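You operate a simulated robot arm through the tools that you are given. There is no shell and no other tool. Be economical: measure what you need, move in short steps, check, and stop when the job is done.

You run a simulated two-armed robot. Do the job below in one go: nothing can be reset, and whatever is moved stays where it is left.

TASK
Stack the tall grey box that says "SET 64" from the top of the test bench on top of the tall grey box labelled "SET 35". Stack the green module labelled "30" from the top of the fill bench on top of the green module marked "67". Take the white sleeve on the top of the fill bench and put it away on the low shelf of bay b. Put the blue beaker in the inside of the dark grey sink. Put the clear beaker in the inside of the dark grey sink. Fetch the yellow sponge and set it on the flat purple panel. Switch the switch of the grey switch panel on. Stack the yellow reader that says "56" from the build bench top on top of the yellow reader labelled "35". Any order will do. Set down upright: blue beaker, clear beaker.

It is judged by the outcome, as a careful person would: the job done as asked, and still so three seconds after it is handed in. It fails if anything else is knocked over, pushed out of place, dropped, spilled or broken.

THE ROBOT
Two 7-joint arms with fingered hands on one trunk, on a base that drives. Base frame: it is fixed to the floor where the robot stands at the start and does not move with it; the origin is under the middle of the robot, x ahead of it, y to its left, z up; the surface under the hand at the start is at about z = 860. Readings come in mm, rad, newtons and seconds.
The left shoulder is at the start at [70, 145, 1087], the right one opposite. With the tool pointing down near the work surface each hand reaches from about 440 to 800 mm from the robot's upright axis, wherever it stands, measured 20 degrees to its own side. Places, roughly: blue beaker [-3000, 5750, 750]; clear beaker [-3000, 5500, 750]; flat purple panel (13x17x2 cm) [-3100, 6700, 800]; green module [-3500, 6750, 750]; inside of the dark grey sink [-3200, 5100, 700]; low shelf of bay B [5300, -2000, 600]; switch of the grey switch panel [-3100, 3700, 900]; tall grey box [750, -250, 1000]; white sleeve [-3000, 6000, 750]; yellow reader [-3500, 2500, 750]; yellow sponge (10x7x4 cm) [-3000, 5300, 900]. Payload 3.5 kg a hand.
The TCP of each hand is the grasp point between the finger pads, 25 mm short of the fingertips. In the tool frame z runs along the fingers and y along their closing line. Largest opening 88 mm; the body of the gripper starts 29 mm behind the TCP. The gripper is a hand of 4 fingers: y runs from the thumb to the fingers, the wrist lies at [-13, -97, -162] in the tool frame, and closing takes about 1.5 s.
Orientation is told as [roll, pitch, yaw] about the base's x, y, z axes, in that order, counted from this pose: with the fingers straight down and the wrist toward the robot, the tool's x, y and z point along [0, 1, 0], [1, 0, 0] and [0, 0, -1] of the base frame.

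THE INTERFACE
- The arms move only by the tool drive_tool. It takes "left_targets", "right_targets" or both (then of equal length, played together; a hand with none holds still); each is a list of rows, each a list of 7 numbers: the turn, a rotation vector about the tool's x, y, z in rad, then the shift along the tool's x, y, z in mm, then the gripper command, from -1 (shut) to 1 (fully open), values between in proportion. In form: [[rx, ry, rz, tx, ty, tz, jaw], ...]. A call has 1 to 20 rows; each row is the pose to reach, as a shift and turn from the pose commanded when the call began, along the tool's axes at that moment. A row lasts 0.2 s, in which the tool goes at most 50 mm and 0.15 rad; a call with a longer step from one row to the next is refused whole, and so is a gripper value outside its range. A pose out of reach is approached as far as the arm can. The call stops where the force on the tool passes 40 N (or 10 N more than at its start, if that is more) or the arm is blocked; 0.2 s more then pass. The fingers move at their own pace (about 45 mm/s each) and stop on an object; they squeeze with about 27 N. The grip force told is the motor's: it shows also when the fingers shut on nothing. Time passes only in rows, and 0.2 s behind the last, so rows that repeat a pose let the fingers close. It gives the time, the measured TCP pose, the force on the tool (base axes), the opening and the grip force at its end, in the units of the frame above (readings bear some noise), with the torque about the TCP (base axes, N m) and any sound that the robot's microphone picked up, and new pictures: "pictures" is both (left out), scene, wrist or none (wrist: the cameras of the hands that moved).
- Cameras (640 x 400 px; columns grow to the right, rows downward): "scene" is now at [130.4, -40.6, 1413.8]; the picture's right is [-0.45, -0.89, 0.00], its down [-0.44, 0.23, -0.87] and it looks along [0.77, -0.39, -0.50] (base axes); focal length 281 px, centre (320, 200). "left" rides on the left gripper at [-64, -83, -98] in its tool frame; the picture's right is [-0.62, -0.37, 0.69], its down [0.71, -0.63, 0.30] and it looks along [0.32, 0.68, 0.65] (tool axes); focal length 265 px, centre (320, 200). "right" rides on the right gripper at [64, -83, -98] in its tool frame; the picture's right is [-0.62, 0.37, -0.69], its down [-0.71, -0.63, 0.30] and it looks along [-0.32, 0.68, 0.65] (tool axes); focal length 265 px, centre (320, 200). There is no depth. A picture from a camera that has moved, and an enlarged one, comes with that camera's place and axes in the base frame and with its lens.
- slide_trunk(by): slides the trunk up (or, below 0, down) by that many mm; the arms and the scene camera ride with it, the base frame stays. It gives what a move gives, with no picture.
- base_move(legs): drives the robot by 1 to 6 legs, each [ahead, left, turn to the left] in mm, mm and rad, along the robot's own axes; the way and the turn of a leg run together, so that a leg with both is an arc; at most 1500 mm and 3.142 rad a leg. The arms and the cameras ride along, it lands a little off, and it stops where it bumps. It gives what a move gives, and a new picture of the scene camera.
- hand_shape(shape, hand): the hand has 4 fingers and takes this shape, open, in about a second: jaw (thumb against the fingers, like two jaws); tri (thumb and two fingers); tip (a fingertip pinch); poke (one finger out to press); point (the index stretched); flat (the hand flat); cup (the hand cupped); fist (a fist). The gripper value then closes the fingers along that shape, each until it touches; the sizes above hold for jaw. It gives what a move gives, with no picture.
- turn_head(pan, tilt): turns the head with the scene camera to pan (to the left, within 1.501 rad either way) and tilt (down, from -0.506 to 1.204), counted from straight ahead of the robot. It gives what a move gives, and a new picture of the scene camera.
- close_up(camera, box): a new picture of the part [left, top, right, bottom] of that camera's present view, enlarged. It takes no simulated time.
- finish_job(): hands the job in; it is judged then, once.

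Go step by step. Nothing tells you exact positions but the pictures and the camera data: compare them with the known pose of the tool, close in by small moves and look again before you grip or let go. The budget is 217 turns and 260 pictures, counting those below and the enlarged ones. Unless the task says otherwise, let go and move clear before handing in.

The tools are called after ">>>" as name(argument=value, ...) on one line, values as JSON. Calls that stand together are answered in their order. drive_tool: Moves the arms, as the interface text tells. Its arguments: {"type":"object","properties":{"left_targets":{"type":"array","items":{"type":"array","items":{"type":"number"}}},"right_targets":{"type":"array","items":{"type":"array","items":{"type":"number"}}},"pictures":{"type":"string","enum":["both","scene","wrist","none"]}},"required":[]} The other tools are called the same way: slide_trunk (by) slides the trunk up or down; hand_shape (shape, hand) gives the hand a shape; base_move (legs) drives the base; turn_head (pan, tilt) turns the head that bears the scene camera; close_up (camera, box) takes an enlarged picture of a part of a camera's view; finish_job () hands the job in.

At the start:

```text
clock: 0.0
left_tcp_pos: [514.2, 4.0, 1234.3]
left_tcp_rot: [-0.001, -0.001, 0.0]
left_wrist_force: [0.4, 0.3, -0.7]
left_moment: [-0.01, 0.03, -0.01]
left_grip_width: 87.5
left_grip_force: 0.1
left_shape: jaw
right_tcp_pos: [407.4, -385.3, 1205.5]
right_tcp_rot: [0.0, 0.0, -0.001]
right_wrist_force: [0.1, -0.5, 0.7]
right_moment: [-0.01, -0.04, -0.02]
right_grip_width: 87.6
right_grip_force: 0.1
right_shape: jaw
trunk travel left (down, up): [-650.0, 190.0]
robot x, y, heading: [0.9, -0.9, -0.004]
head pan, tilt: [-0.471, 0.522]
```

scene: 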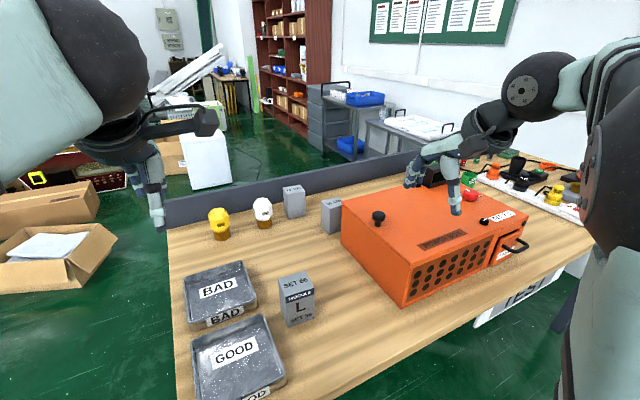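
right: 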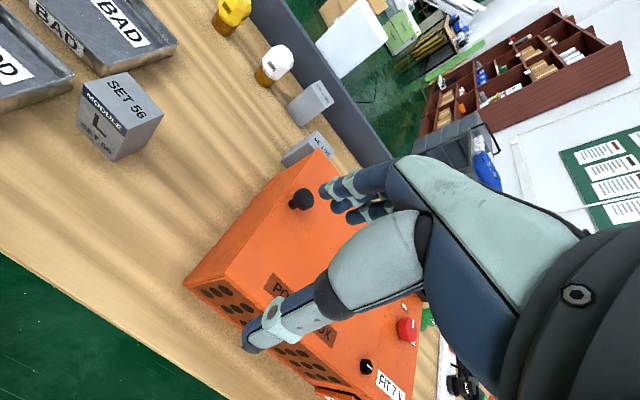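
left: 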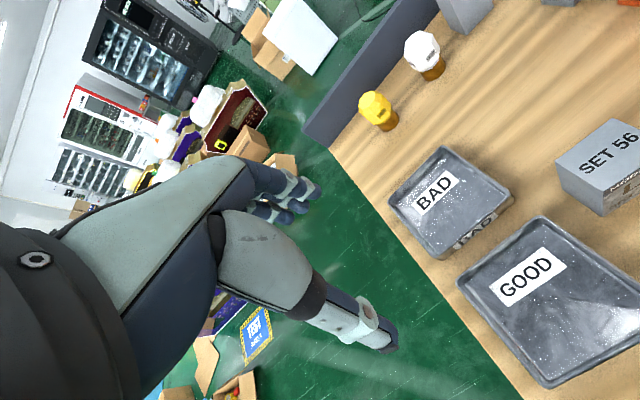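

I see three grey boxes on the test bench; the front one reads SET 56. I will zoom in on the other two.

>>> close_up(camera="scene", box=[260, 170, 360, 240])

>>> close_up(camera="right", box=[260, 70, 360, 180])

```text
5.71 times, centred on (310, 205) of scene
camera zoom: at [130.4, -40.6, 1413.8], right [-0.45, -0.89, 0.0], down [-0.44, 0.23, -0.87], along [0.77, -0.39, -0.5], focal length 1607 px, centre (377, 171)
```

zoom: 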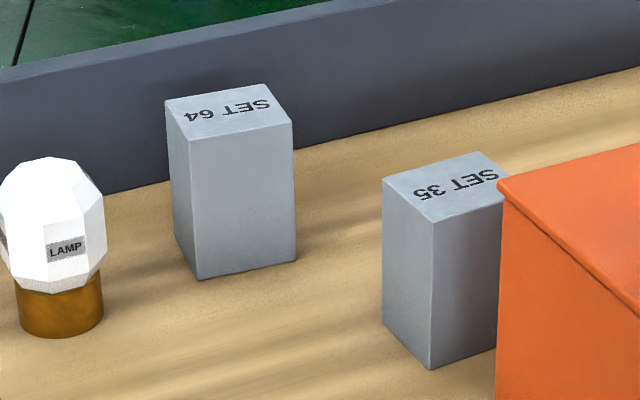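

```text
3.64 times, centred on (310, 125) of right
camera zoom: at [323.9, -320.1, 1302.9], right [0.37, -0.62, 0.69], down [-0.63, -0.71, -0.3], along [0.68, -0.32, -0.65], focal length 965 px, centre (356, 473)
```

zoom: 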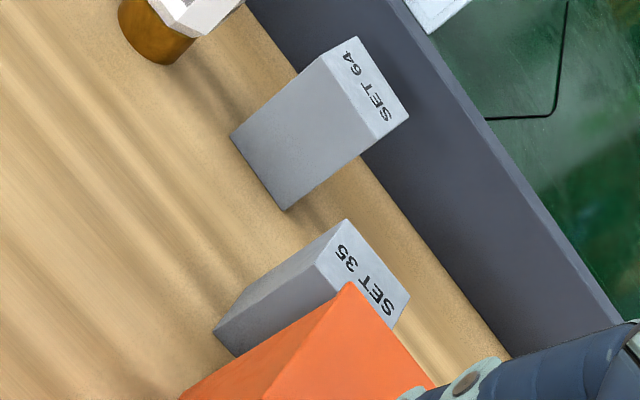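

The two boxes are located: SET 64 at about (940, -355), SET 35 at about (799, -435), tops near z = 959. I need to know how close the base can get, so I look down at the bench's front edge.

>>> turn_head(pan=0.0, tilt=1.2)

```text
clock: 1.1
left_tcp_pos: [514.1, 3.8, 1234.2]
left_tcp_rot: [-0.001, 0.002, -0.001]
left_wrist_force: [0.0, 0.5, -1.0]
left_moment: [-0.01, 0.0, -0.02]
left_grip_width: 87.5
left_grip_force: 0.1
left_shape: jaw
right_tcp_pos: [408.0, -386.0, 1204.3]
right_tcp_rot: [-0.001, -0.001, 0.0]
right_wrist_force: [-0.5, -0.3, 0.7]
right_moment: [-0.01, 0.01, -0.01]
right_grip_width: 87.8
right_grip_force: 0.0
right_shape: jaw
trunk travel left (down, up): [-650.0, 190.0]
robot x, y, heading: [0.3, -0.8, 0.001]
head pan, tilt: [0.0, 1.201]
camera scene: at [105.8, 0.3, 1362.3], right [0.0, -1.0, 0.0], down [-0.93, 0.0, -0.36], along [0.36, 0.0, -0.93], focal length 281 px, centre (320, 200)
```

scene: 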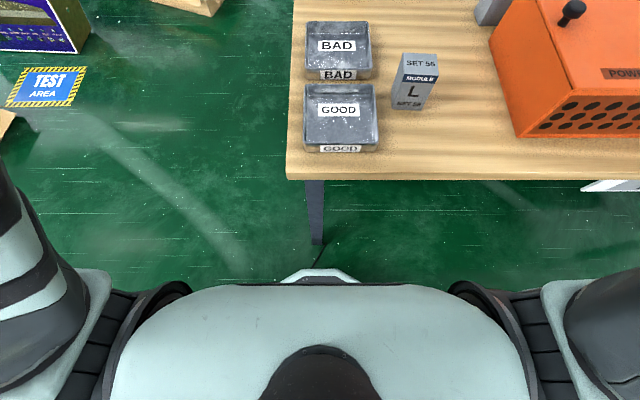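

The bench edge is at x ≈ 342 and its left leg near (407, 10). I'll shift the robot right so the base clears that leg, then edge forward under the bench.

>>> base_move(legs=[[0, -330, 0], [100, 0, 0]])

```text
clock: 4.0
left_tcp_pos: [610.0, -322.3, 1234.4]
left_tcp_rot: [-0.001, -0.003, 0.003]
left_wrist_force: [0.3, 0.3, -0.1]
left_moment: [0.01, -0.01, -0.04]
left_grip_width: 87.4
left_grip_force: 0.0
left_shape: jaw
right_tcp_pos: [504.2, -712.3, 1204.6]
right_tcp_rot: [0.0, -0.002, 0.001]
right_wrist_force: [-0.8, -0.3, 0.3]
right_moment: [-0.01, -0.01, 0.01]
right_grip_width: 87.4
right_grip_force: 0.0
right_shape: jaw
trunk travel left (down, up): [-650.0, 190.0]
robot x, y, heading: [99.4, -328.4, -0.006]
head pan, tilt: [0.0, 1.201]
camera scene: at [202.2, -326.3, 1362.4], right [0.0, -1.0, 0.0], down [-0.93, 0.0, -0.36], along [0.36, 0.0, -0.93], focal length 281 px, centre (320, 200)
```

scene: 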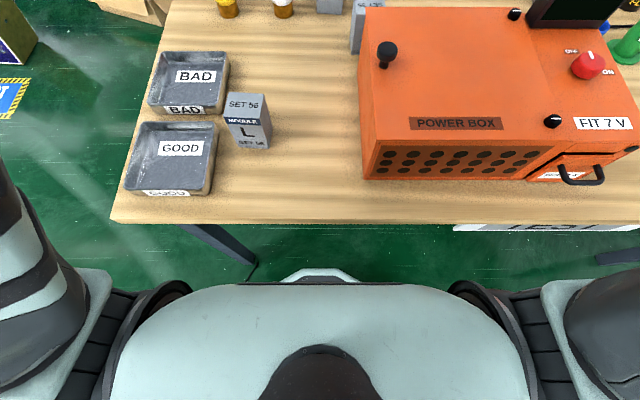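

Clear so far. Another 90 mm forward.

>>> base_move(legs=[[95, 0, 0]])

>>> turn_head(pan=-0.1, tilt=0.75)

```text
clock: 5.1
left_tcp_pos: [704.2, -321.2, 1237.6]
left_tcp_rot: [0.002, -0.003, 0.002]
left_wrist_force: [0.4, -0.2, 0.0]
left_moment: [-0.02, 0.01, 0.0]
left_grip_width: 87.7
left_grip_force: 0.1
left_shape: jaw
right_tcp_pos: [599.2, -711.8, 1206.5]
right_tcp_rot: [0.001, -0.002, 0.005]
right_wrist_force: [0.3, 0.7, -0.3]
right_moment: [0.0, -0.04, -0.03]
right_grip_width: 87.3
right_grip_force: 0.0
right_shape: jaw
trunk travel left (down, up): [-650.0, 190.0]
robot x, y, heading: [192.2, -322.7, 0.005]
head pan, tilt: [0.0, 1.201]
camera scene: at [296.2, -325.3, 1362.4], right [0.0, -1.0, 0.0], down [-0.93, 0.0, -0.36], along [0.36, 0.0, -0.93], focal length 281 px, centre (320, 200)
```

scene: 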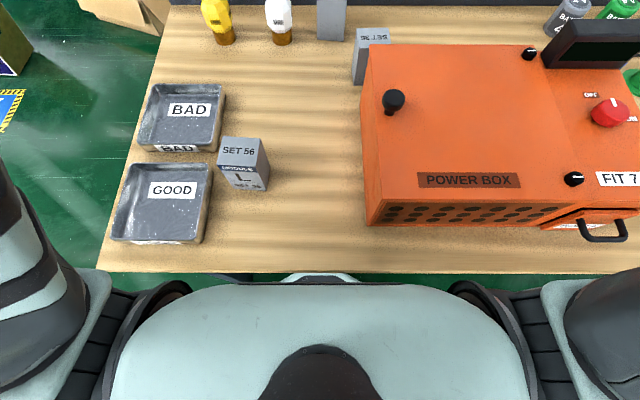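

```text
clock: 6.0
left_tcp_pos: [706.4, -319.3, 1234.6]
left_tcp_rot: [0.0, -0.002, 0.003]
left_wrist_force: [0.4, -0.1, 0.3]
left_moment: [0.03, 0.03, -0.05]
left_grip_width: 87.7
left_grip_force: 0.0
left_shape: jaw
right_tcp_pos: [599.8, -710.5, 1205.7]
right_tcp_rot: [-0.001, -0.001, 0.002]
right_wrist_force: [1.0, 0.1, 0.8]
right_moment: [0.0, 0.01, 0.03]
right_grip_width: 87.9
right_grip_force: 0.0
right_shape: jaw
trunk travel left (down, up): [-650.0, 190.0]
robot x, y, heading: [198.3, -326.4, 0.005]
head pan, tilt: [-0.099, 0.75]
camera scene: at [324.2, -333.4, 1393.9], right [-0.1, -1.0, 0.0], down [-0.68, 0.07, -0.73], along [0.73, -0.07, -0.68], focal length 281 px, centre (320, 200)
```

scene: 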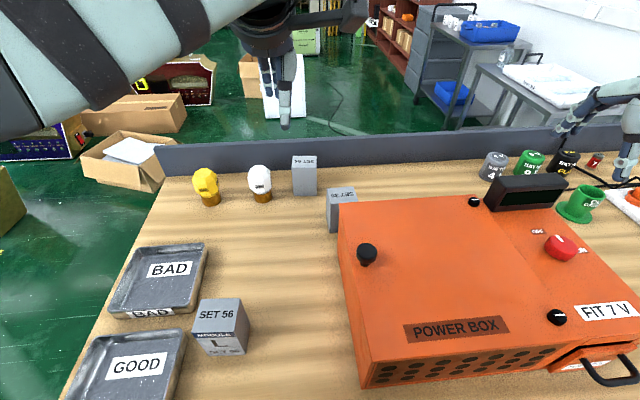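

Now in range. I'll take a close-up to refine the two boxes' positions.

>>> close_up(camera="scene", box=[270, 140, 390, 250])

```text
3.64 times, centred on (330, 195) of scene
camera zoom: at [324.2, -333.4, 1393.9], right [-0.1, -1.0, 0.0], down [-0.68, 0.07, -0.73], along [0.73, -0.07, -0.68], focal length 1023 px, centre (284, 218)
```

zoom: 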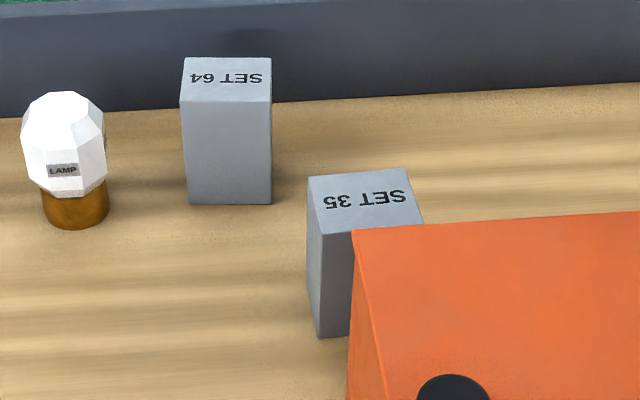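

SET 64 is centred near (941, -350), yaw about -0.07, and SET 35 near (802, -430), yaw about +0.04. I'll use the left hand: move over SET 64 and down to a check height.

>>> drive_tool(left_targets=[[0, 0, 0, -6, 48, 0, 1], [0, 0, 0, -12, 95, 0, 1], [0, 0, 0, -18, 142, 0, 1], [0, 0, 0.07, -24, 190, 0, 1], [0, 0, 0.07, -30, 235, 0, 1], [0, 0, 0.07, -30, 235, 45, 1], [0, 0, 0.07, -30, 235, 90, 1], [0, 0, 0.07, -30, 235, 135, 1], [0, 0, 0.07, -30, 235, 180, 1], [0, 0, 0.07, -30, 235, 200, 1]])

```text
clock: 8.2
left_tcp_pos: [888.4, -343.1, 1054.8]
left_tcp_rot: [-0.014, -0.002, -0.058]
left_wrist_force: [0.6, -0.3, -0.6]
left_moment: [-0.01, 0.01, 0.02]
left_grip_width: 88.1
left_grip_force: 0.1
left_shape: jaw
left hand out of reach, approached as far as the arm can: row 3, 4, 5, 6, 7, 8, 9, 10
right_tcp_pos: [600.2, -711.1, 1205.8]
right_tcp_rot: [-0.001, -0.001, 0.004]
right_wrist_force: [-0.1, -0.3, -0.4]
right_moment: [0.02, 0.0, 0.01]
right_grip_width: 87.5
right_grip_force: 0.1
right_shape: jaw
trunk travel left (down, up): [-650.0, 190.0]
robot x, y, heading: [193.9, -328.9, 0.004]
head pan, tilt: [-0.099, 0.75]
camera scene: at [323.5, -333.7, 1394.1], right [-0.1, -1.0, 0.0], down [-0.68, 0.07, -0.73], along [0.73, -0.07, -0.68], focal length 281 px, centre (320, 200)
camera left: at [799.1, -400.5, 1153.4], right [-0.4, -0.61, -0.68], down [-0.59, 0.75, -0.32], along [0.7, 0.27, -0.66], focal length 265 px, centre (320, 200)
```

scene: 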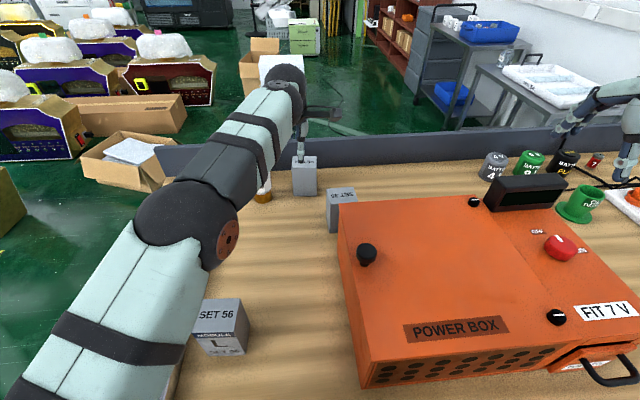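
left: 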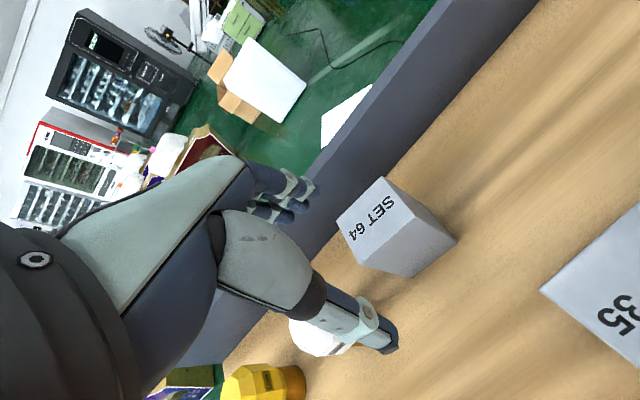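

The left arm falls about 50 mm short. I'll shift the base 100 mm right and 45 mm forward, the hand being well above everything.

>>> base_move(legs=[[0, -100, 0], [45, 0, 0]])

```text
clock: 9.8
left_tcp_pos: [928.0, -443.2, 1056.3]
left_tcp_rot: [-0.018, -0.005, -0.059]
left_wrist_force: [-0.2, 0.0, 0.7]
left_moment: [0.03, 0.01, 0.01]
left_grip_width: 88.1
left_grip_force: 0.1
left_shape: jaw
right_tcp_pos: [640.6, -808.7, 1207.6]
right_tcp_rot: [-0.003, -0.006, 0.003]
right_wrist_force: [0.8, 0.7, 0.3]
right_moment: [-0.05, -0.03, -0.02]
right_grip_width: 87.5
right_grip_force: 0.0
right_shape: jaw
trunk travel left (down, up): [-650.0, 190.0]
robot x, y, heading: [235.8, -426.8, 0.001]
head pan, tilt: [-0.099, 0.75]
camera scene: at [363.9, -431.5, 1394.6], right [-0.1, -1.0, 0.0], down [-0.68, 0.07, -0.73], along [0.73, -0.07, -0.68], focal length 281 px, centre (320, 200)
```

scene: 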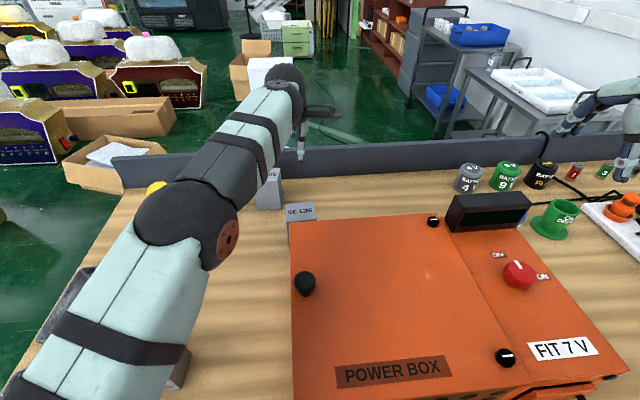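

Now shift the hand over SET 64 at the same height and check.

>>> drive_tool(left_targets=[[0, 0, 0, 47, 3, 0, 1], [0, 0, 0, 94.6, 7.3, 0, 1], [0, 0, 0, 94.6, 7.3, 35, 1], [0, 0, 0, 94.6, 7.3, 35, 1]])

```text
clock: 10.8
left_tcp_pos: [944.0, -349.2, 1016.5]
left_tcp_rot: [-0.015, -0.001, -0.058]
left_wrist_force: [-0.6, 0.8, 0.6]
left_moment: [0.03, -0.02, 0.01]
left_grip_width: 87.8
left_grip_force: 0.0
left_shape: jaw
right_tcp_pos: [643.5, -810.4, 1206.6]
right_tcp_rot: [0.0, -0.004, 0.002]
right_wrist_force: [0.3, 0.4, -0.1]
right_moment: [-0.01, -0.01, 0.03]
right_grip_width: 87.7
right_grip_force: 0.1
right_shape: jaw
trunk travel left (down, up): [-650.0, 190.0]
robot x, y, heading: [236.4, -424.3, 0.004]
head pan, tilt: [-0.099, 0.75]
camera scene: at [367.6, -432.2, 1394.1], right [-0.1, -1.0, 0.0], down [-0.68, 0.07, -0.73], along [0.73, -0.07, -0.68], focal length 281 px, centre (320, 200)
camera left: at [856.4, -406.1, 1116.4], right [-0.4, -0.61, -0.68], down [-0.59, 0.75, -0.32], along [0.7, 0.27, -0.66], focal length 265 px, centre (320, 200)
```

scene: 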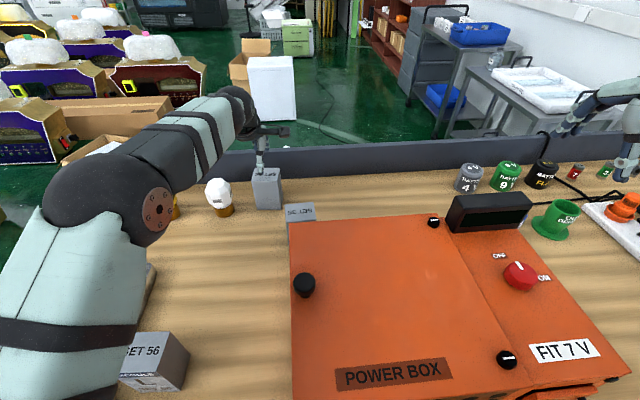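
left: 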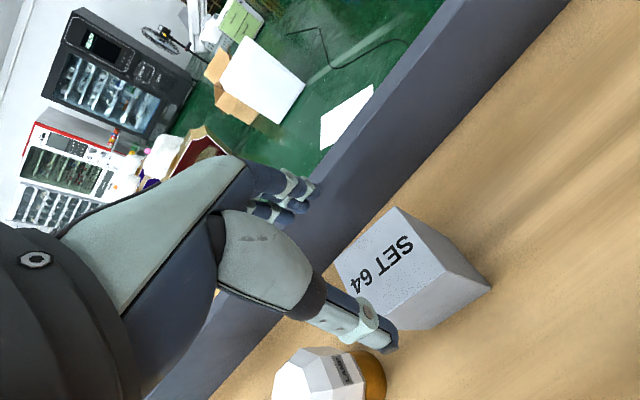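

The box sits between thumb and fingers. Descend to TCP z ≈ 938 and close.

>>> drive_tool(left_targets=[[0, 0, 0, 0, -2, 40, 1], [0, 0, 0, 0, -2, 78, 1], [0, 0, 0, 0, -2, 78, 1], [0, 0, 0, 0, -2, 78, -1], [0, 0, 0, 0, -2, 78, -1], [0, 0, 0, 0, -2, 78, -1], [0, 0, 0, 0, -2, 78, -1], [0, 0, 0, 0, -2, 78, -1], [0, 0, 0, 0, -2, 78, -1], [0, 0, 0, 0, -2, 78, -1]])

```text
clock: 13.0
left_tcp_pos: [942.4, -350.9, 939.9]
left_tcp_rot: [-0.016, -0.004, -0.057]
left_wrist_force: [1.5, 0.3, 4.3]
left_moment: [0.02, -0.35, -0.03]
left_grip_width: 61.7
left_grip_force: 27.1
left_shape: jaw
right_tcp_pos: [643.6, -810.5, 1205.2]
right_tcp_rot: [-0.001, -0.001, 0.002]
right_wrist_force: [-0.1, -0.2, 0.0]
right_moment: [-0.01, 0.01, 0.01]
right_grip_width: 87.6
right_grip_force: 0.2
right_shape: jaw
trunk travel left (down, up): [-650.0, 190.0]
robot x, y, heading: [234.2, -421.7, 0.0]
head pan, tilt: [-0.099, 0.75]
camera scene: at [368.1, -433.0, 1394.1], right [-0.1, -1.0, 0.0], down [-0.68, 0.07, -0.73], along [0.73, -0.07, -0.68], focal length 281 px, centre (320, 200)
camera left: at [853.1, -407.6, 1038.5], right [-0.4, -0.61, -0.68], down [-0.59, 0.75, -0.32], along [0.7, 0.27, -0.66], focal length 265 px, centre (320, 200)
```

scene: 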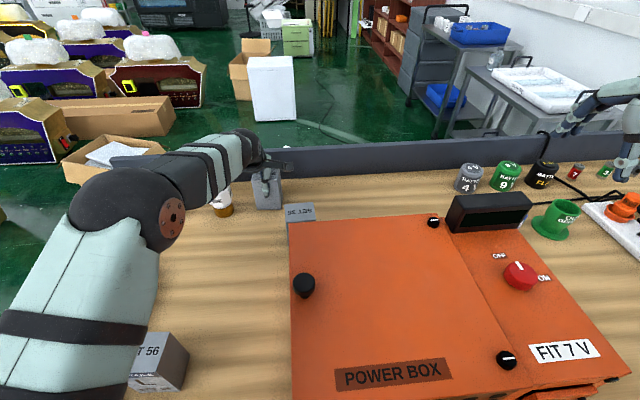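
left: 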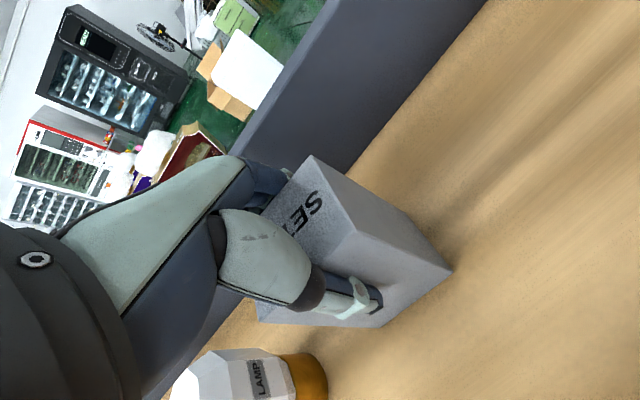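

Gripped. Lift 150 mm, then carry over SET 35 with a small yaw correction and look.

>>> drive_tool(left_targets=[[0, 0, 0, 0, 0, -40, -1], [0, 0, 0, 0, 0, -80, -1], [0, 0, 0, 0, 0, -120, -1], [0, 0, 0, 0, 0, -150, -1], [0, 0, -0.03, -20, -35, -150, -1], [0, 0, -0.06, -45, -70, -150, -1], [0, 0, -0.1, -70, -105, -150, -1], [0, 0, -0.1, -88.3, -135, -150, -1], [0, 0, -0.1, -88.3, -135, -150, -1]])

>>> close_up(camera="scene", box=[200, 120, 360, 240])

```text
clock: 15.0
left_tcp_pos: [802.0, -427.4, 1089.0]
left_tcp_rot: [-0.013, 0.002, 0.04]
left_wrist_force: [0.9, -0.8, -2.7]
left_moment: [0.03, 0.01, 0.0]
left_grip_width: 61.2
left_grip_force: 26.7
left_shape: jaw
right_tcp_pos: [646.5, -810.0, 1204.2]
right_tcp_rot: [0.001, -0.001, 0.003]
right_wrist_force: [-0.6, -0.1, -0.6]
right_moment: [-0.01, 0.0, -0.02]
right_grip_width: 87.7
right_grip_force: 0.1
right_shape: jaw
trunk travel left (down, up): [-650.0, 190.0]
robot x, y, heading: [235.8, -425.2, 0.001]
head pan, tilt: [-0.099, 0.75]
camera scene: at [370.3, -432.4, 1393.8], right [-0.1, -1.0, 0.0], down [-0.68, 0.07, -0.73], along [0.73, -0.07, -0.68], focal length 281 px, centre (320, 200)
camera left: at [720.8, -493.2, 1189.2], right [-0.34, -0.64, -0.68], down [-0.66, 0.68, -0.31], along [0.67, 0.34, -0.66], focal length 265 px, centre (320, 200)
```

scene: 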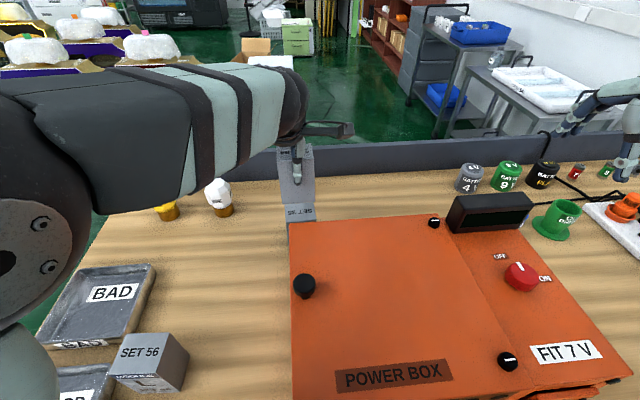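
left: 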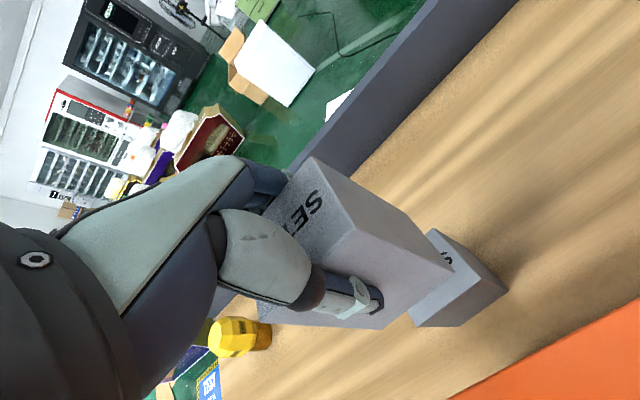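

```text
3.33 times, centred on (280, 180) of scene
camera zoom: at [370.3, -432.4, 1393.8], right [-0.1, -1.0, 0.0], down [-0.68, 0.07, -0.73], along [0.73, -0.07, -0.68], focal length 938 px, centre (453, 267)
```

zoom: 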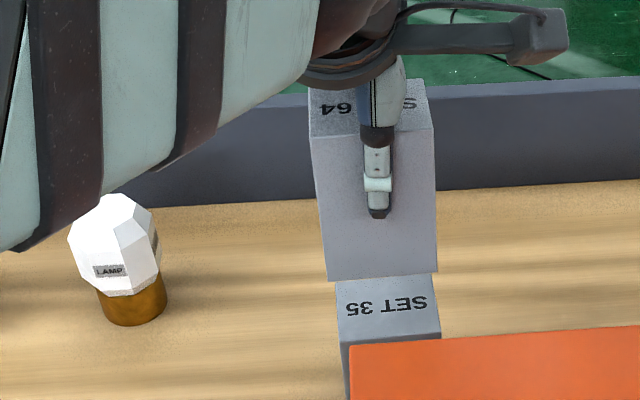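

The held box is about 4 mm too far ahead and 3 mm left. Correct and lower most of the way.

>>> drive_tool(left_targets=[[0, 0, 0, -2.9, -3.1, 0, -1], [0, 0, 0, -2.9, -3.1, 25, -1], [0, 0, 0, -2.9, -3.1, 40, -1], [0, 0, 0, -2.9, -3.1, 45, -1], [0, 0, 0, -2.9, -3.1, 45, -1]], pictures="none")

>>> close_up(camera="scene", box=[220, 120, 380, 240])

>>> close_up(camera="left", box=[320, 180, 560, 340])

```text
clock: 16.2
left_tcp_pos: [800.7, -433.2, 1044.9]
left_tcp_rot: [-0.014, 0.002, 0.04]
left_wrist_force: [0.2, -1.2, -0.6]
left_moment: [0.02, -0.02, -0.03]
left_grip_width: 61.3
left_grip_force: 27.0
left_shape: jaw
right_tcp_pos: [645.8, -809.9, 1205.2]
right_tcp_rot: [0.0, 0.0, 0.003]
right_wrist_force: [0.5, 0.2, -0.3]
right_moment: [0.01, 0.01, 0.05]
right_grip_width: 87.7
right_grip_force: 0.1
right_shape: jaw
trunk travel left (down, up): [-650.0, 190.0]
robot x, y, heading: [236.1, -423.6, 0.005]
head pan, tilt: [-0.099, 0.75]
```

```text
3.33 times, centred on (300, 180) of scene
camera zoom: at [369.6, -432.8, 1393.9], right [-0.1, -1.0, 0.0], down [-0.68, 0.07, -0.73], along [0.73, -0.07, -0.68], focal length 938 px, centre (387, 267)
```

zoom: 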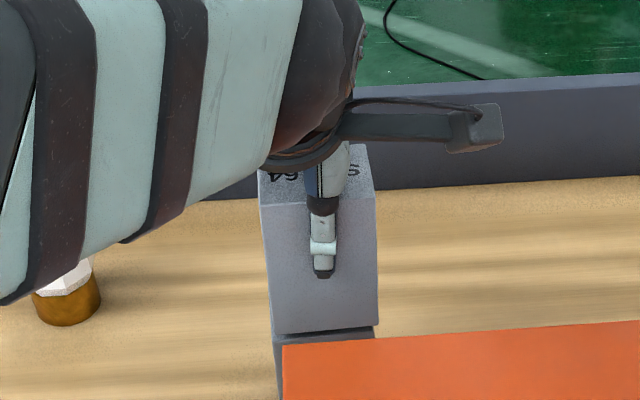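

```text
2.50 times, centred on (440, 260) of left
camera zoom: at [718.7, -497.7, 1145.1], right [-0.34, -0.64, -0.68], down [-0.66, 0.68, -0.31], along [0.67, 0.34, -0.66], focal length 664 px, centre (20, 50)
```

zoom: 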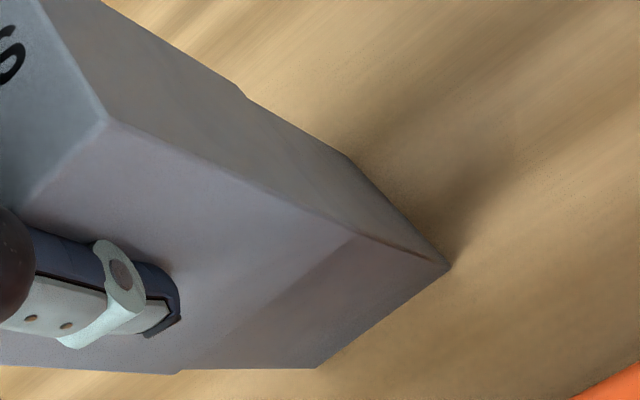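

Aligned within a few mm. Lower the last few mm until contact.

>>> drive_tool(left_targets=[[0, 0, 0, 0, 0, 2, -1], [0, 0, 0, 0, 0, 4, -1], [0, 0, 0, 0, 0, 5, -1], [0, 0, 0, 0, 0, 5, -1]], pictures="none")

>>> close_up(camera="scene", box=[260, 160, 340, 240])

```text
clock: 17.2
left_tcp_pos: [800.0, -432.2, 1041.7]
left_tcp_rot: [-0.013, 0.003, 0.04]
left_wrist_force: [-0.1, 0.2, -2.8]
left_moment: [0.01, 0.01, 0.0]
left_grip_width: 61.1
left_grip_force: 26.8
left_shape: jaw
right_tcp_pos: [645.3, -809.8, 1204.8]
right_tcp_rot: [0.0, -0.001, 0.001]
right_wrist_force: [0.0, -0.8, -1.2]
right_moment: [0.0, 0.0, 0.0]
right_grip_width: 87.5
right_grip_force: 0.1
right_shape: jaw
trunk travel left (down, up): [-650.0, 190.0]
robot x, y, heading: [232.9, -424.2, 0.003]
head pan, tilt: [-0.099, 0.75]
```

```text
5.00 times, centred on (300, 200) of scene
camera zoom: at [369.2, -432.8, 1393.9], right [-0.1, -1.0, 0.0], down [-0.68, 0.07, -0.73], along [0.73, -0.07, -0.68], focal length 1406 px, centre (420, 200)
```

zoom: 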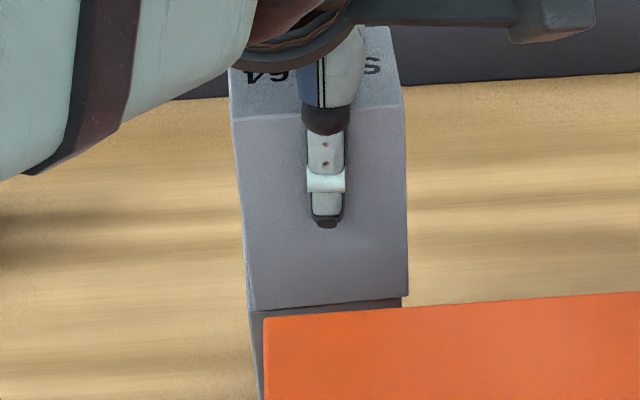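

Not touching yet; continue down in small steps.

>>> drive_tool(left_targets=[[0, 0, 0, 0.5, 0, 1, -1], [0, 0, 0, 0.5, 0, 2, -1], [0, 0, 0, 0.5, 0, 3, -1], [0, 0, 0, 0.5, 0, 4, -1], [0, 0, 0, 0.5, 0, 4, -1]], pictures="none")

```text
clock: 18.4
left_tcp_pos: [798.2, -432.3, 1038.1]
left_tcp_rot: [-0.016, -0.006, 0.04]
left_wrist_force: [0.4, -1.0, 11.6]
left_moment: [0.11, -0.36, -0.03]
left_grip_width: 61.4
left_grip_force: 26.7
left_shape: jaw
right_tcp_pos: [643.4, -810.5, 1205.4]
right_tcp_rot: [0.0, -0.005, 0.003]
right_wrist_force: [-0.8, 0.0, -0.1]
right_moment: [-0.01, -0.04, 0.02]
right_grip_width: 87.4
right_grip_force: 0.1
right_shape: jaw
trunk travel left (down, up): [-650.0, 190.0]
robot x, y, heading: [233.8, -428.9, 0.007]
head pan, tilt: [-0.099, 0.75]
```

Contact (11.6 N up). Release, then rise straight up.

>>> drive_tool(left_targets=[[0, 0, 0, 0, 0, -1, 0], [0, 0, 0, 0, 0, -1, 0.7], [0, 0, 0, 0, 0, -1, 1], [0, 0, 0, 0, 0, -1, 1], [0, 0, 0, 0, 0, -1, 1], [0, 0, 0, 0, 0, -20, 1], [0, 0, 0, 0, 0, -60, 1], [0, 0, 0, 0, 0, -105, 1], [0, 0, 0, 0, 0, -150, 1], [0, 0, 0, 0, -45, -180, 1], [0, 0, 0, 0, -90, -200, 1]])

>>> close_up(camera="scene", box=[240, 140, 360, 240])

```text
refused: row 10 steps farther than a row can; nothing moved
```

```text
4.00 times, centred on (300, 190) of scene
camera zoom: at [366.9, -433.2, 1394.3], right [-0.1, -1.0, 0.0], down [-0.68, 0.07, -0.73], along [0.73, -0.07, -0.68], focal length 1125 px, centre (400, 240)
```

zoom: 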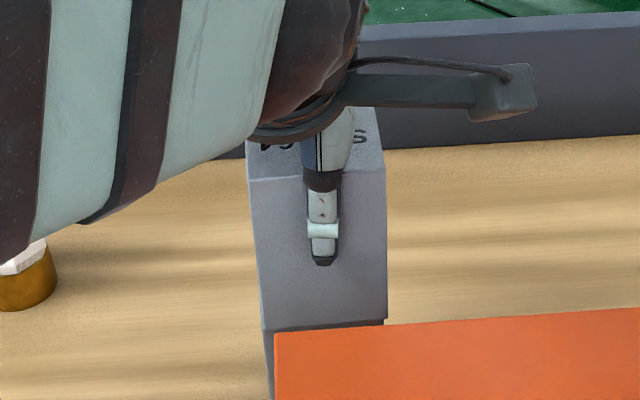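

>>> drive_tool(left_targets=[[0, 0, 0, 0, 0, -1, 0], [0, 0, 0, 0, 0, -1, 0.7], [0, 0, 0, 0, 0, -1, 1], [0, 0, 0, 0, 0, -1, 1], [0, 0, 0, 0, 0, -1, 1], [0, 0, 0, 0, 0, -20, 1], [0, 0, 0, 0, 0, -60, 1], [0, 0, 0, 0, 0, -105, 1], [0, 0, 0, 0, 0, -150, 1], [0, 0, 0, 0, -35, -180, 1], [0, 0, 0, 0, -75, -200, 1]], pictures="none")

>>> close_up(camera="scene", box=[240, 140, 360, 240])

```text
clock: 20.8
left_tcp_pos: [722.6, -433.0, 1238.6]
left_tcp_rot: [-0.016, -0.002, 0.04]
left_wrist_force: [0.6, 0.4, 0.2]
left_moment: [-0.02, -0.02, 0.0]
left_grip_width: 87.8
left_grip_force: 0.0
left_shape: jaw
right_tcp_pos: [643.5, -809.0, 1207.3]
right_tcp_rot: [-0.001, -0.003, 0.002]
right_wrist_force: [-0.2, -0.2, 0.5]
right_moment: [-0.01, -0.03, 0.02]
right_grip_width: 87.6
right_grip_force: 0.1
right_shape: jaw
trunk travel left (down, up): [-650.0, 190.0]
robot x, y, heading: [236.3, -427.9, 0.002]
head pan, tilt: [-0.099, 0.75]
```

```text
4.00 times, centred on (300, 190) of scene
camera zoom: at [366.7, -432.3, 1394.2], right [-0.1, -1.0, 0.0], down [-0.68, 0.07, -0.73], along [0.73, -0.07, -0.68], focal length 1125 px, centre (400, 240)
```

zoom: 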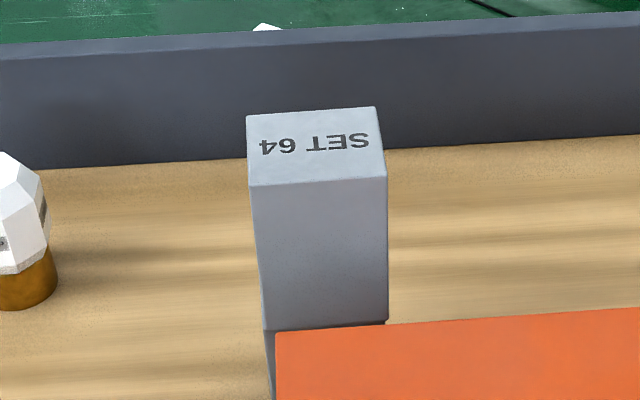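

SET 64 is stacked on SET 35. Next I back out from the bench and look toward the other area (behind-left).

>>> base_move(legs=[[-700, 0, 0], [0, 0, 2.0]])

>>> turn_head(pan=0.0, tilt=0.2)

```text
clock: 29.5
left_tcp_pos: [-661.6, 20.8, 1235.6]
left_tcp_rot: [-0.014, -0.001, 2.049]
left_wrist_force: [0.0, 0.8, 1.0]
left_moment: [0.03, 0.0, -0.01]
left_grip_width: 87.7
left_grip_force: 0.1
left_shape: jaw
right_tcp_pos: [-288.1, 107.7, 1205.2]
right_tcp_rot: [-0.001, -0.003, 2.009]
right_wrist_force: [-0.1, 0.9, 0.3]
right_moment: [0.0, 0.0, 0.01]
right_grip_width: 87.5
right_grip_force: 0.1
right_shape: jaw
trunk travel left (down, up): [-650.0, 190.0]
robot x, y, heading: [-461.8, -419.3, 2.009]
head pan, tilt: [-0.099, 0.75]
camera scene: at [-512.9, -301.8, 1394.0], right [0.94, 0.33, 0.0], down [0.23, -0.64, -0.73], along [-0.24, 0.69, -0.68], focal length 281 px, centre (320, 200)
```

scene: 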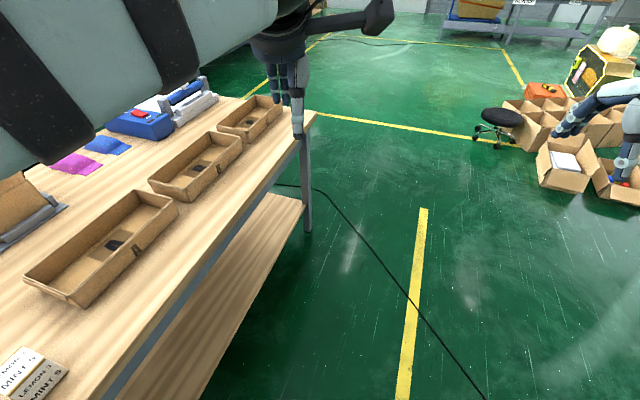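

```text
clock: 30.4
left_tcp_pos: [-661.7, 19.8, 1236.6]
left_tcp_rot: [-0.014, 0.0, 2.048]
left_wrist_force: [0.8, -0.4, 0.3]
left_moment: [0.01, -0.02, 0.01]
left_grip_width: 87.8
left_grip_force: 0.0
left_shape: jaw
right_tcp_pos: [-286.2, 107.0, 1205.4]
right_tcp_rot: [0.003, -0.002, 2.009]
right_wrist_force: [0.6, 0.3, -1.0]
right_moment: [0.0, 0.0, 0.0]
right_grip_width: 88.0
right_grip_force: 0.1
right_shape: jaw
trunk travel left (down, up): [-650.0, 190.0]
robot x, y, heading: [-465.0, -424.2, 2.011]
head pan, tilt: [0.0, 0.201]
camera scene: at [-525.0, -295.6, 1443.5], right [0.91, 0.43, 0.0], down [0.09, -0.18, -0.98], along [-0.42, 0.89, -0.2], focal length 281 px, centre (320, 200)
```

scene: 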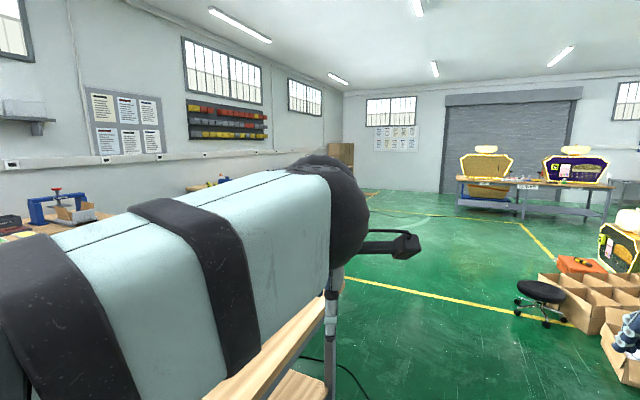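

There is a wooden bench to my left ending at about (-889, 739). I'll face north, drive past it, and look toward the west wall benches.

>>> base_move(legs=[[0, 0, -0.44], [1300, -100, 0], [700, 0, 0], [0, 0, 1.0]])

```text
clock: 44.3
left_tcp_pos: [-773.1, 1868.1, 1236.3]
left_tcp_rot: [-0.013, -0.001, 2.597]
left_wrist_force: [-0.6, -0.1, -0.3]
left_moment: [0.0, -0.02, 0.0]
left_grip_width: 87.9
left_grip_force: 0.1
left_shape: jaw
right_tcp_pos: [-499.9, 2138.6, 1206.4]
right_tcp_rot: [0.001, -0.001, 2.56]
right_wrist_force: [0.1, 0.3, -0.3]
right_moment: [-0.02, 0.03, -0.01]
right_grip_width: 87.7
right_grip_force: 0.0
right_shape: jaw
trunk travel left (down, up): [-650.0, 190.0]
robot x, y, heading: [-372.8, 1594.3, 2.561]
head pan, tilt: [0.0, 0.201]
camera scene: at [-491.2, 1671.9, 1443.6], right [0.55, 0.84, 0.0], down [0.17, -0.11, -0.98], along [-0.82, 0.54, -0.2], focal length 281 px, centre (320, 200)
```

scene: 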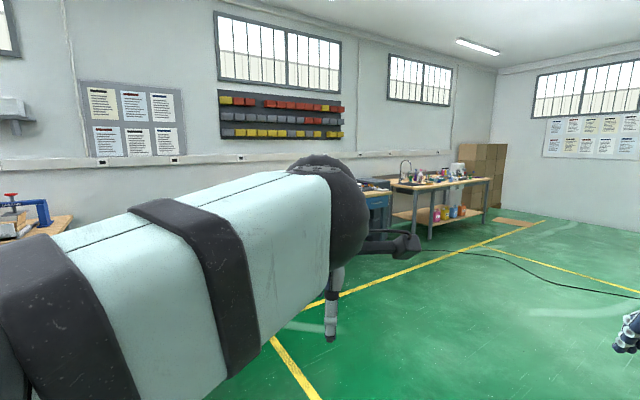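

The fill bench with sink is ahead-right. I move the left hand out to the left side so it does not block the camera.

>>> drive_tool(left_targets=[[0, 0, 0, 45, -10, 0, 1], [0, 0, 0, 90, -20, 0, 1], [0, 0, 0, 135, -30, 0, 1], [0, 0, 0, 180, -40, 0, 1], [0, 0, 0, 225, -50, 0, 1], [0, 0, 0, 270, -60, 0, 1], [0, 0, 0, 315, -70, -10, 1], [0, 0, 0, 360, -80, -20, 1], [0, 0, 0, 390, -80, -30, 1]], pictures="scene")

```text
clock: 46.3
left_tcp_pos: [-953.3, 1536.8, 1254.7]
left_tcp_rot: [-0.014, 0.0, 2.596]
left_wrist_force: [-0.9, -0.4, 0.7]
left_moment: [0.0, 0.0, 0.01]
left_grip_width: 87.8
left_grip_force: 0.0
left_shape: jaw
left hand out of reach, approached as far as the arm can: row 6, 7, 8, 9
right_tcp_pos: [-500.3, 2139.3, 1205.0]
right_tcp_rot: [-0.001, -0.002, 2.56]
right_wrist_force: [-0.6, 0.3, 1.3]
right_moment: [-0.01, -0.01, -0.01]
right_grip_width: 87.7
right_grip_force: 0.1
right_shape: jaw
trunk travel left (down, up): [-650.0, 190.0]
robot x, y, heading: [-369.7, 1588.4, 2.562]
head pan, tilt: [0.0, 0.201]
camera scene: at [-491.2, 1672.0, 1443.6], right [0.55, 0.84, 0.0], down [0.17, -0.11, -0.98], along [-0.82, 0.54, -0.2], focal length 281 px, centre (320, 200)
```

scene: 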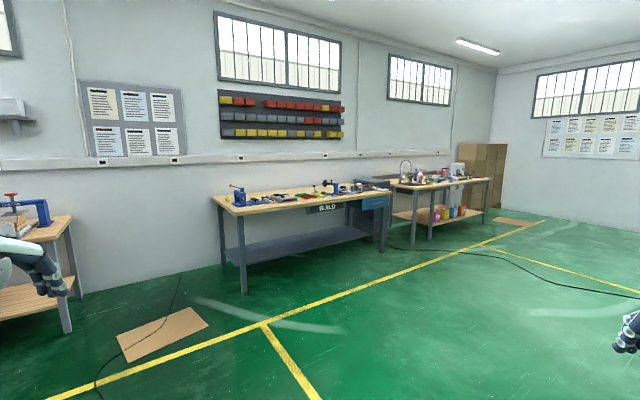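

Now I can see the build bench, sink and fill bench along the west wall. I drive diagonally toward the build bench, facing west.

>>> base_move(legs=[[0, 0, 0.58], [1000, -700, 0], [650, -610, 0]])

```text
clock: 58.5
left_tcp_pos: [-2530.9, 2475.1, 1254.4]
left_tcp_rot: [-0.017, 0.0, -3.071]
left_wrist_force: [-0.1, -0.2, -0.8]
left_moment: [0.0, 0.01, -0.04]
left_grip_width: 88.0
left_grip_force: 0.0
left_shape: jaw
right_tcp_pos: [-2505.4, 3227.5, 1206.3]
right_tcp_rot: [0.001, -0.002, -3.108]
right_wrist_force: [-0.2, 0.1, 0.1]
right_moment: [-0.02, 0.02, 0.0]
right_grip_width: 87.7
right_grip_force: 0.1
right_shape: jaw
trunk travel left (down, up): [-650.0, 190.0]
robot x, y, heading: [-2087.9, 2857.1, -3.108]
head pan, tilt: [0.0, 0.201]
camera scene: at [-2229.5, 2851.6, 1443.7], right [-0.03, 1.0, 0.0], down [0.2, 0.01, -0.98], along [-0.98, -0.03, -0.2], focal length 281 px, centre (320, 200)
```

scene: 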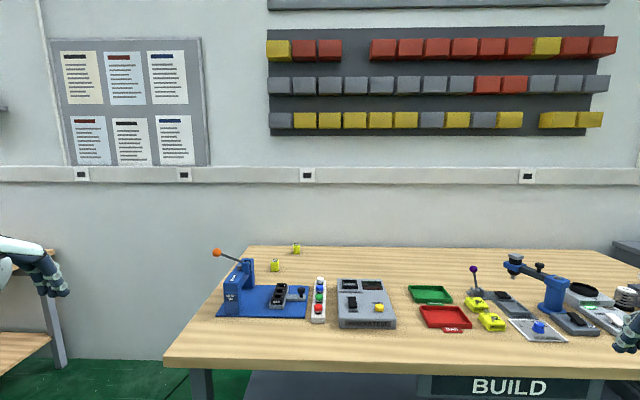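

I see several small yellow items on the build bench. I tilt the head and zoom to read them.

>>> turn_head(pan=0.0, tilt=0.5)

>>> close_up(camera="scene", box=[240, 140, 340, 200])

>>> close_up(camera="scene", box=[400, 170, 640, 310])

```text
clock: 59.3
left_tcp_pos: [-2531.4, 2474.6, 1255.1]
left_tcp_rot: [-0.015, 0.0, -3.069]
left_wrist_force: [-1.3, 0.3, 1.0]
left_moment: [0.0, 0.0, -0.04]
left_grip_width: 87.8
left_grip_force: 0.0
left_shape: jaw
right_tcp_pos: [-2506.4, 3228.3, 1205.6]
right_tcp_rot: [0.0, -0.001, -3.109]
right_wrist_force: [-0.2, 1.4, 0.7]
right_moment: [0.02, 0.03, 0.03]
right_grip_width: 87.7
right_grip_force: 0.0
right_shape: jaw
trunk travel left (down, up): [-650.0, 190.0]
robot x, y, heading: [-2086.4, 2857.1, -3.111]
head pan, tilt: [0.0, 0.499]
camera scene: at [-2227.8, 2852.1, 1416.0], right [-0.03, 1.0, 0.0], down [0.48, 0.02, -0.88], along [-0.88, -0.03, -0.48], focal length 281 px, centre (320, 200)
```

scene: 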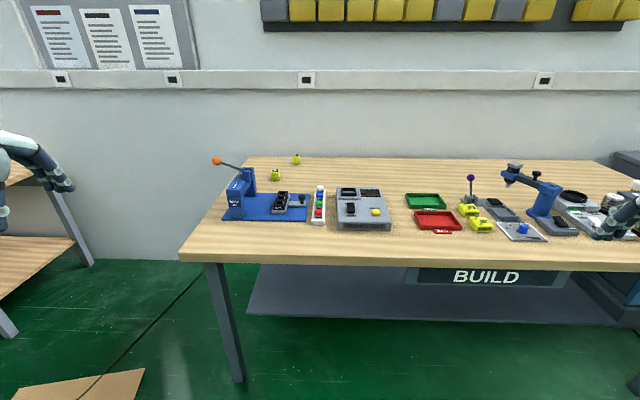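

```text
6.40 times, centred on (290, 170) of scene
camera zoom: at [-2227.8, 2852.1, 1416.0], right [-0.03, 1.0, 0.0], down [0.48, 0.02, -0.88], along [-0.88, -0.03, -0.48], focal length 1800 px, centre (512, 392)
```

zoom: 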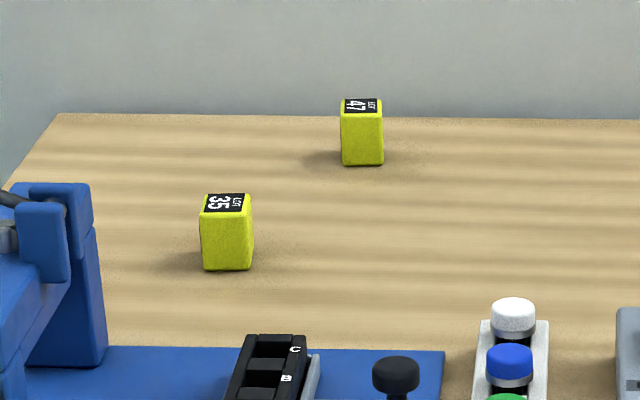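

```text
2.67 times, centred on (520, 240) of scene
camera zoom: at [-2227.8, 2852.1, 1416.0], right [-0.03, 1.0, 0.0], down [0.48, 0.02, -0.88], along [-0.88, -0.03, -0.48], focal length 750 px, centre (-213, 93)
```

zoom: 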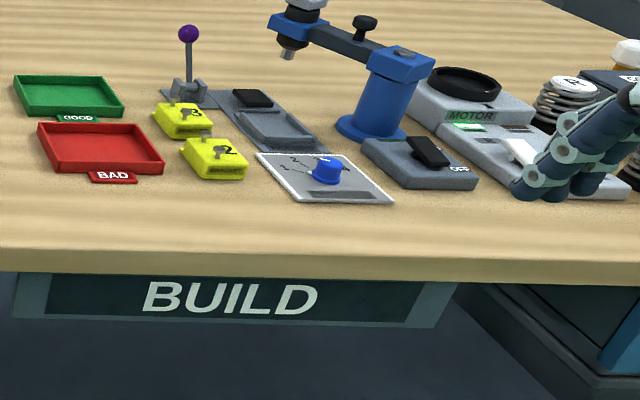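

I see readers "35" and "47" on the left part of the build bench, but not "56" yet. I drive closer and look around.

>>> base_move(legs=[[400, 150, -0.03]])

>>> slide_trunk(by=180)

>>> turn_head(pan=-0.2, tilt=0.6)

```text
clock: 61.9
left_tcp_pos: [-2942.8, 2336.3, 1254.7]
left_tcp_rot: [-0.015, 0.0, -3.106]
left_wrist_force: [0.8, 0.2, 0.7]
left_moment: [0.02, -0.02, 0.02]
left_grip_width: 87.6
left_grip_force: 0.1
left_shape: jaw
right_tcp_pos: [-2891.7, 3089.1, 1206.2]
right_tcp_rot: [0.0, -0.002, 3.139]
right_wrist_force: [-0.1, 0.3, -0.1]
right_moment: [0.0, -0.01, 0.01]
right_grip_width: 87.7
right_grip_force: 0.1
right_shape: jaw
trunk travel left (down, up): [-650.0, 190.0]
robot x, y, heading: [-2486.3, 2704.3, 3.138]
head pan, tilt: [0.0, 0.499]
camera scene: at [-2627.2, 2702.5, 1416.0], right [0.0, 1.0, 0.0], down [0.48, 0.0, -0.88], along [-0.88, 0.0, -0.48], focal length 281 px, centre (320, 200)
```

scene: 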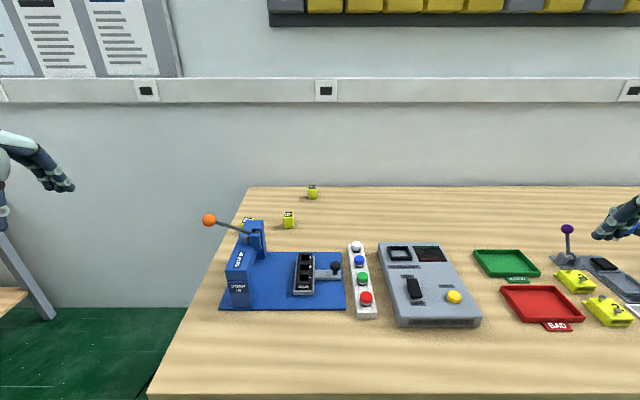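

```text
clock: 63.9
left_tcp_pos: [-2945.4, 2336.0, 1433.6]
left_tcp_rot: [-0.015, -0.001, -3.107]
left_wrist_force: [0.1, 0.3, 0.0]
left_moment: [0.0, 0.02, -0.01]
left_grip_width: 87.9
left_grip_force: 0.2
left_shape: jaw
right_tcp_pos: [-2892.4, 3088.0, 1385.3]
right_tcp_rot: [-0.001, -0.001, 3.139]
right_wrist_force: [-0.4, -0.1, 0.4]
right_moment: [-0.02, 0.0, 0.01]
right_grip_width: 87.7
right_grip_force: 0.1
right_shape: jaw
trunk travel left (down, up): [-830.0, 10.0]
robot x, y, heading: [-2487.7, 2706.4, 3.142]
head pan, tilt: [0.0, 0.499]
```

```text
clock: 64.7
left_tcp_pos: [-2943.7, 2336.2, 1433.8]
left_tcp_rot: [-0.015, 0.0, -3.105]
left_wrist_force: [-0.7, 0.1, -0.5]
left_moment: [0.01, 0.01, 0.03]
left_grip_width: 87.6
left_grip_force: 0.0
left_shape: jaw
right_tcp_pos: [-2892.8, 3088.4, 1385.2]
right_tcp_rot: [-0.001, -0.002, 3.139]
right_wrist_force: [-0.1, 0.6, -0.3]
right_moment: [0.01, -0.01, 0.0]
right_grip_width: 87.5
right_grip_force: 0.1
right_shape: jaw
trunk travel left (down, up): [-830.0, 10.0]
robot x, y, heading: [-2484.6, 2703.0, 3.138]
head pan, tilt: [-0.201, 0.6]
camera scene: at [-2623.8, 2719.8, 1586.9], right [0.2, 0.98, 0.0], down [0.55, -0.11, -0.83], along [-0.81, 0.17, -0.56], focal length 281 px, centre (320, 200)
```

scene: 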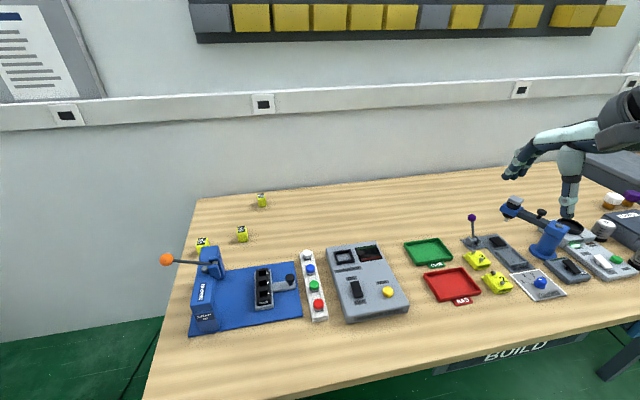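

The third reader is behind the blue press arm. Zoom.

>>> close_up(camera="scene", box=[150, 180, 310, 280])

>>> close_up(camera="scene", box=[480, 180, 640, 280])

```text
4.00 times, centred on (230, 230) of scene
camera zoom: at [-2623.8, 2719.8, 1586.9], right [0.2, 0.98, 0.0], down [0.55, -0.11, -0.83], along [-0.81, 0.17, -0.56], focal length 1125 px, centre (680, 80)
```

zoom: 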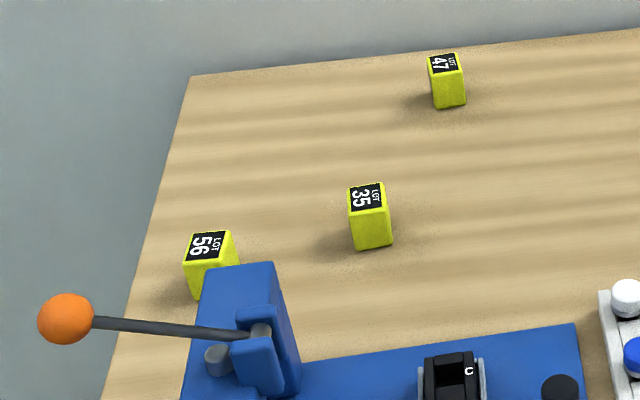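

```text
4.00 times, centred on (560, 230) of scene
camera zoom: at [-2623.8, 2719.8, 1586.9], right [0.2, 0.98, 0.0], down [0.55, -0.11, -0.83], along [-0.81, 0.17, -0.56], focal length 1125 px, centre (-640, 80)
```

zoom: 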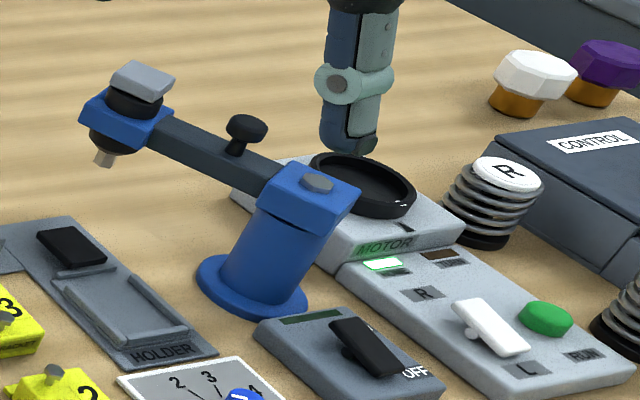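

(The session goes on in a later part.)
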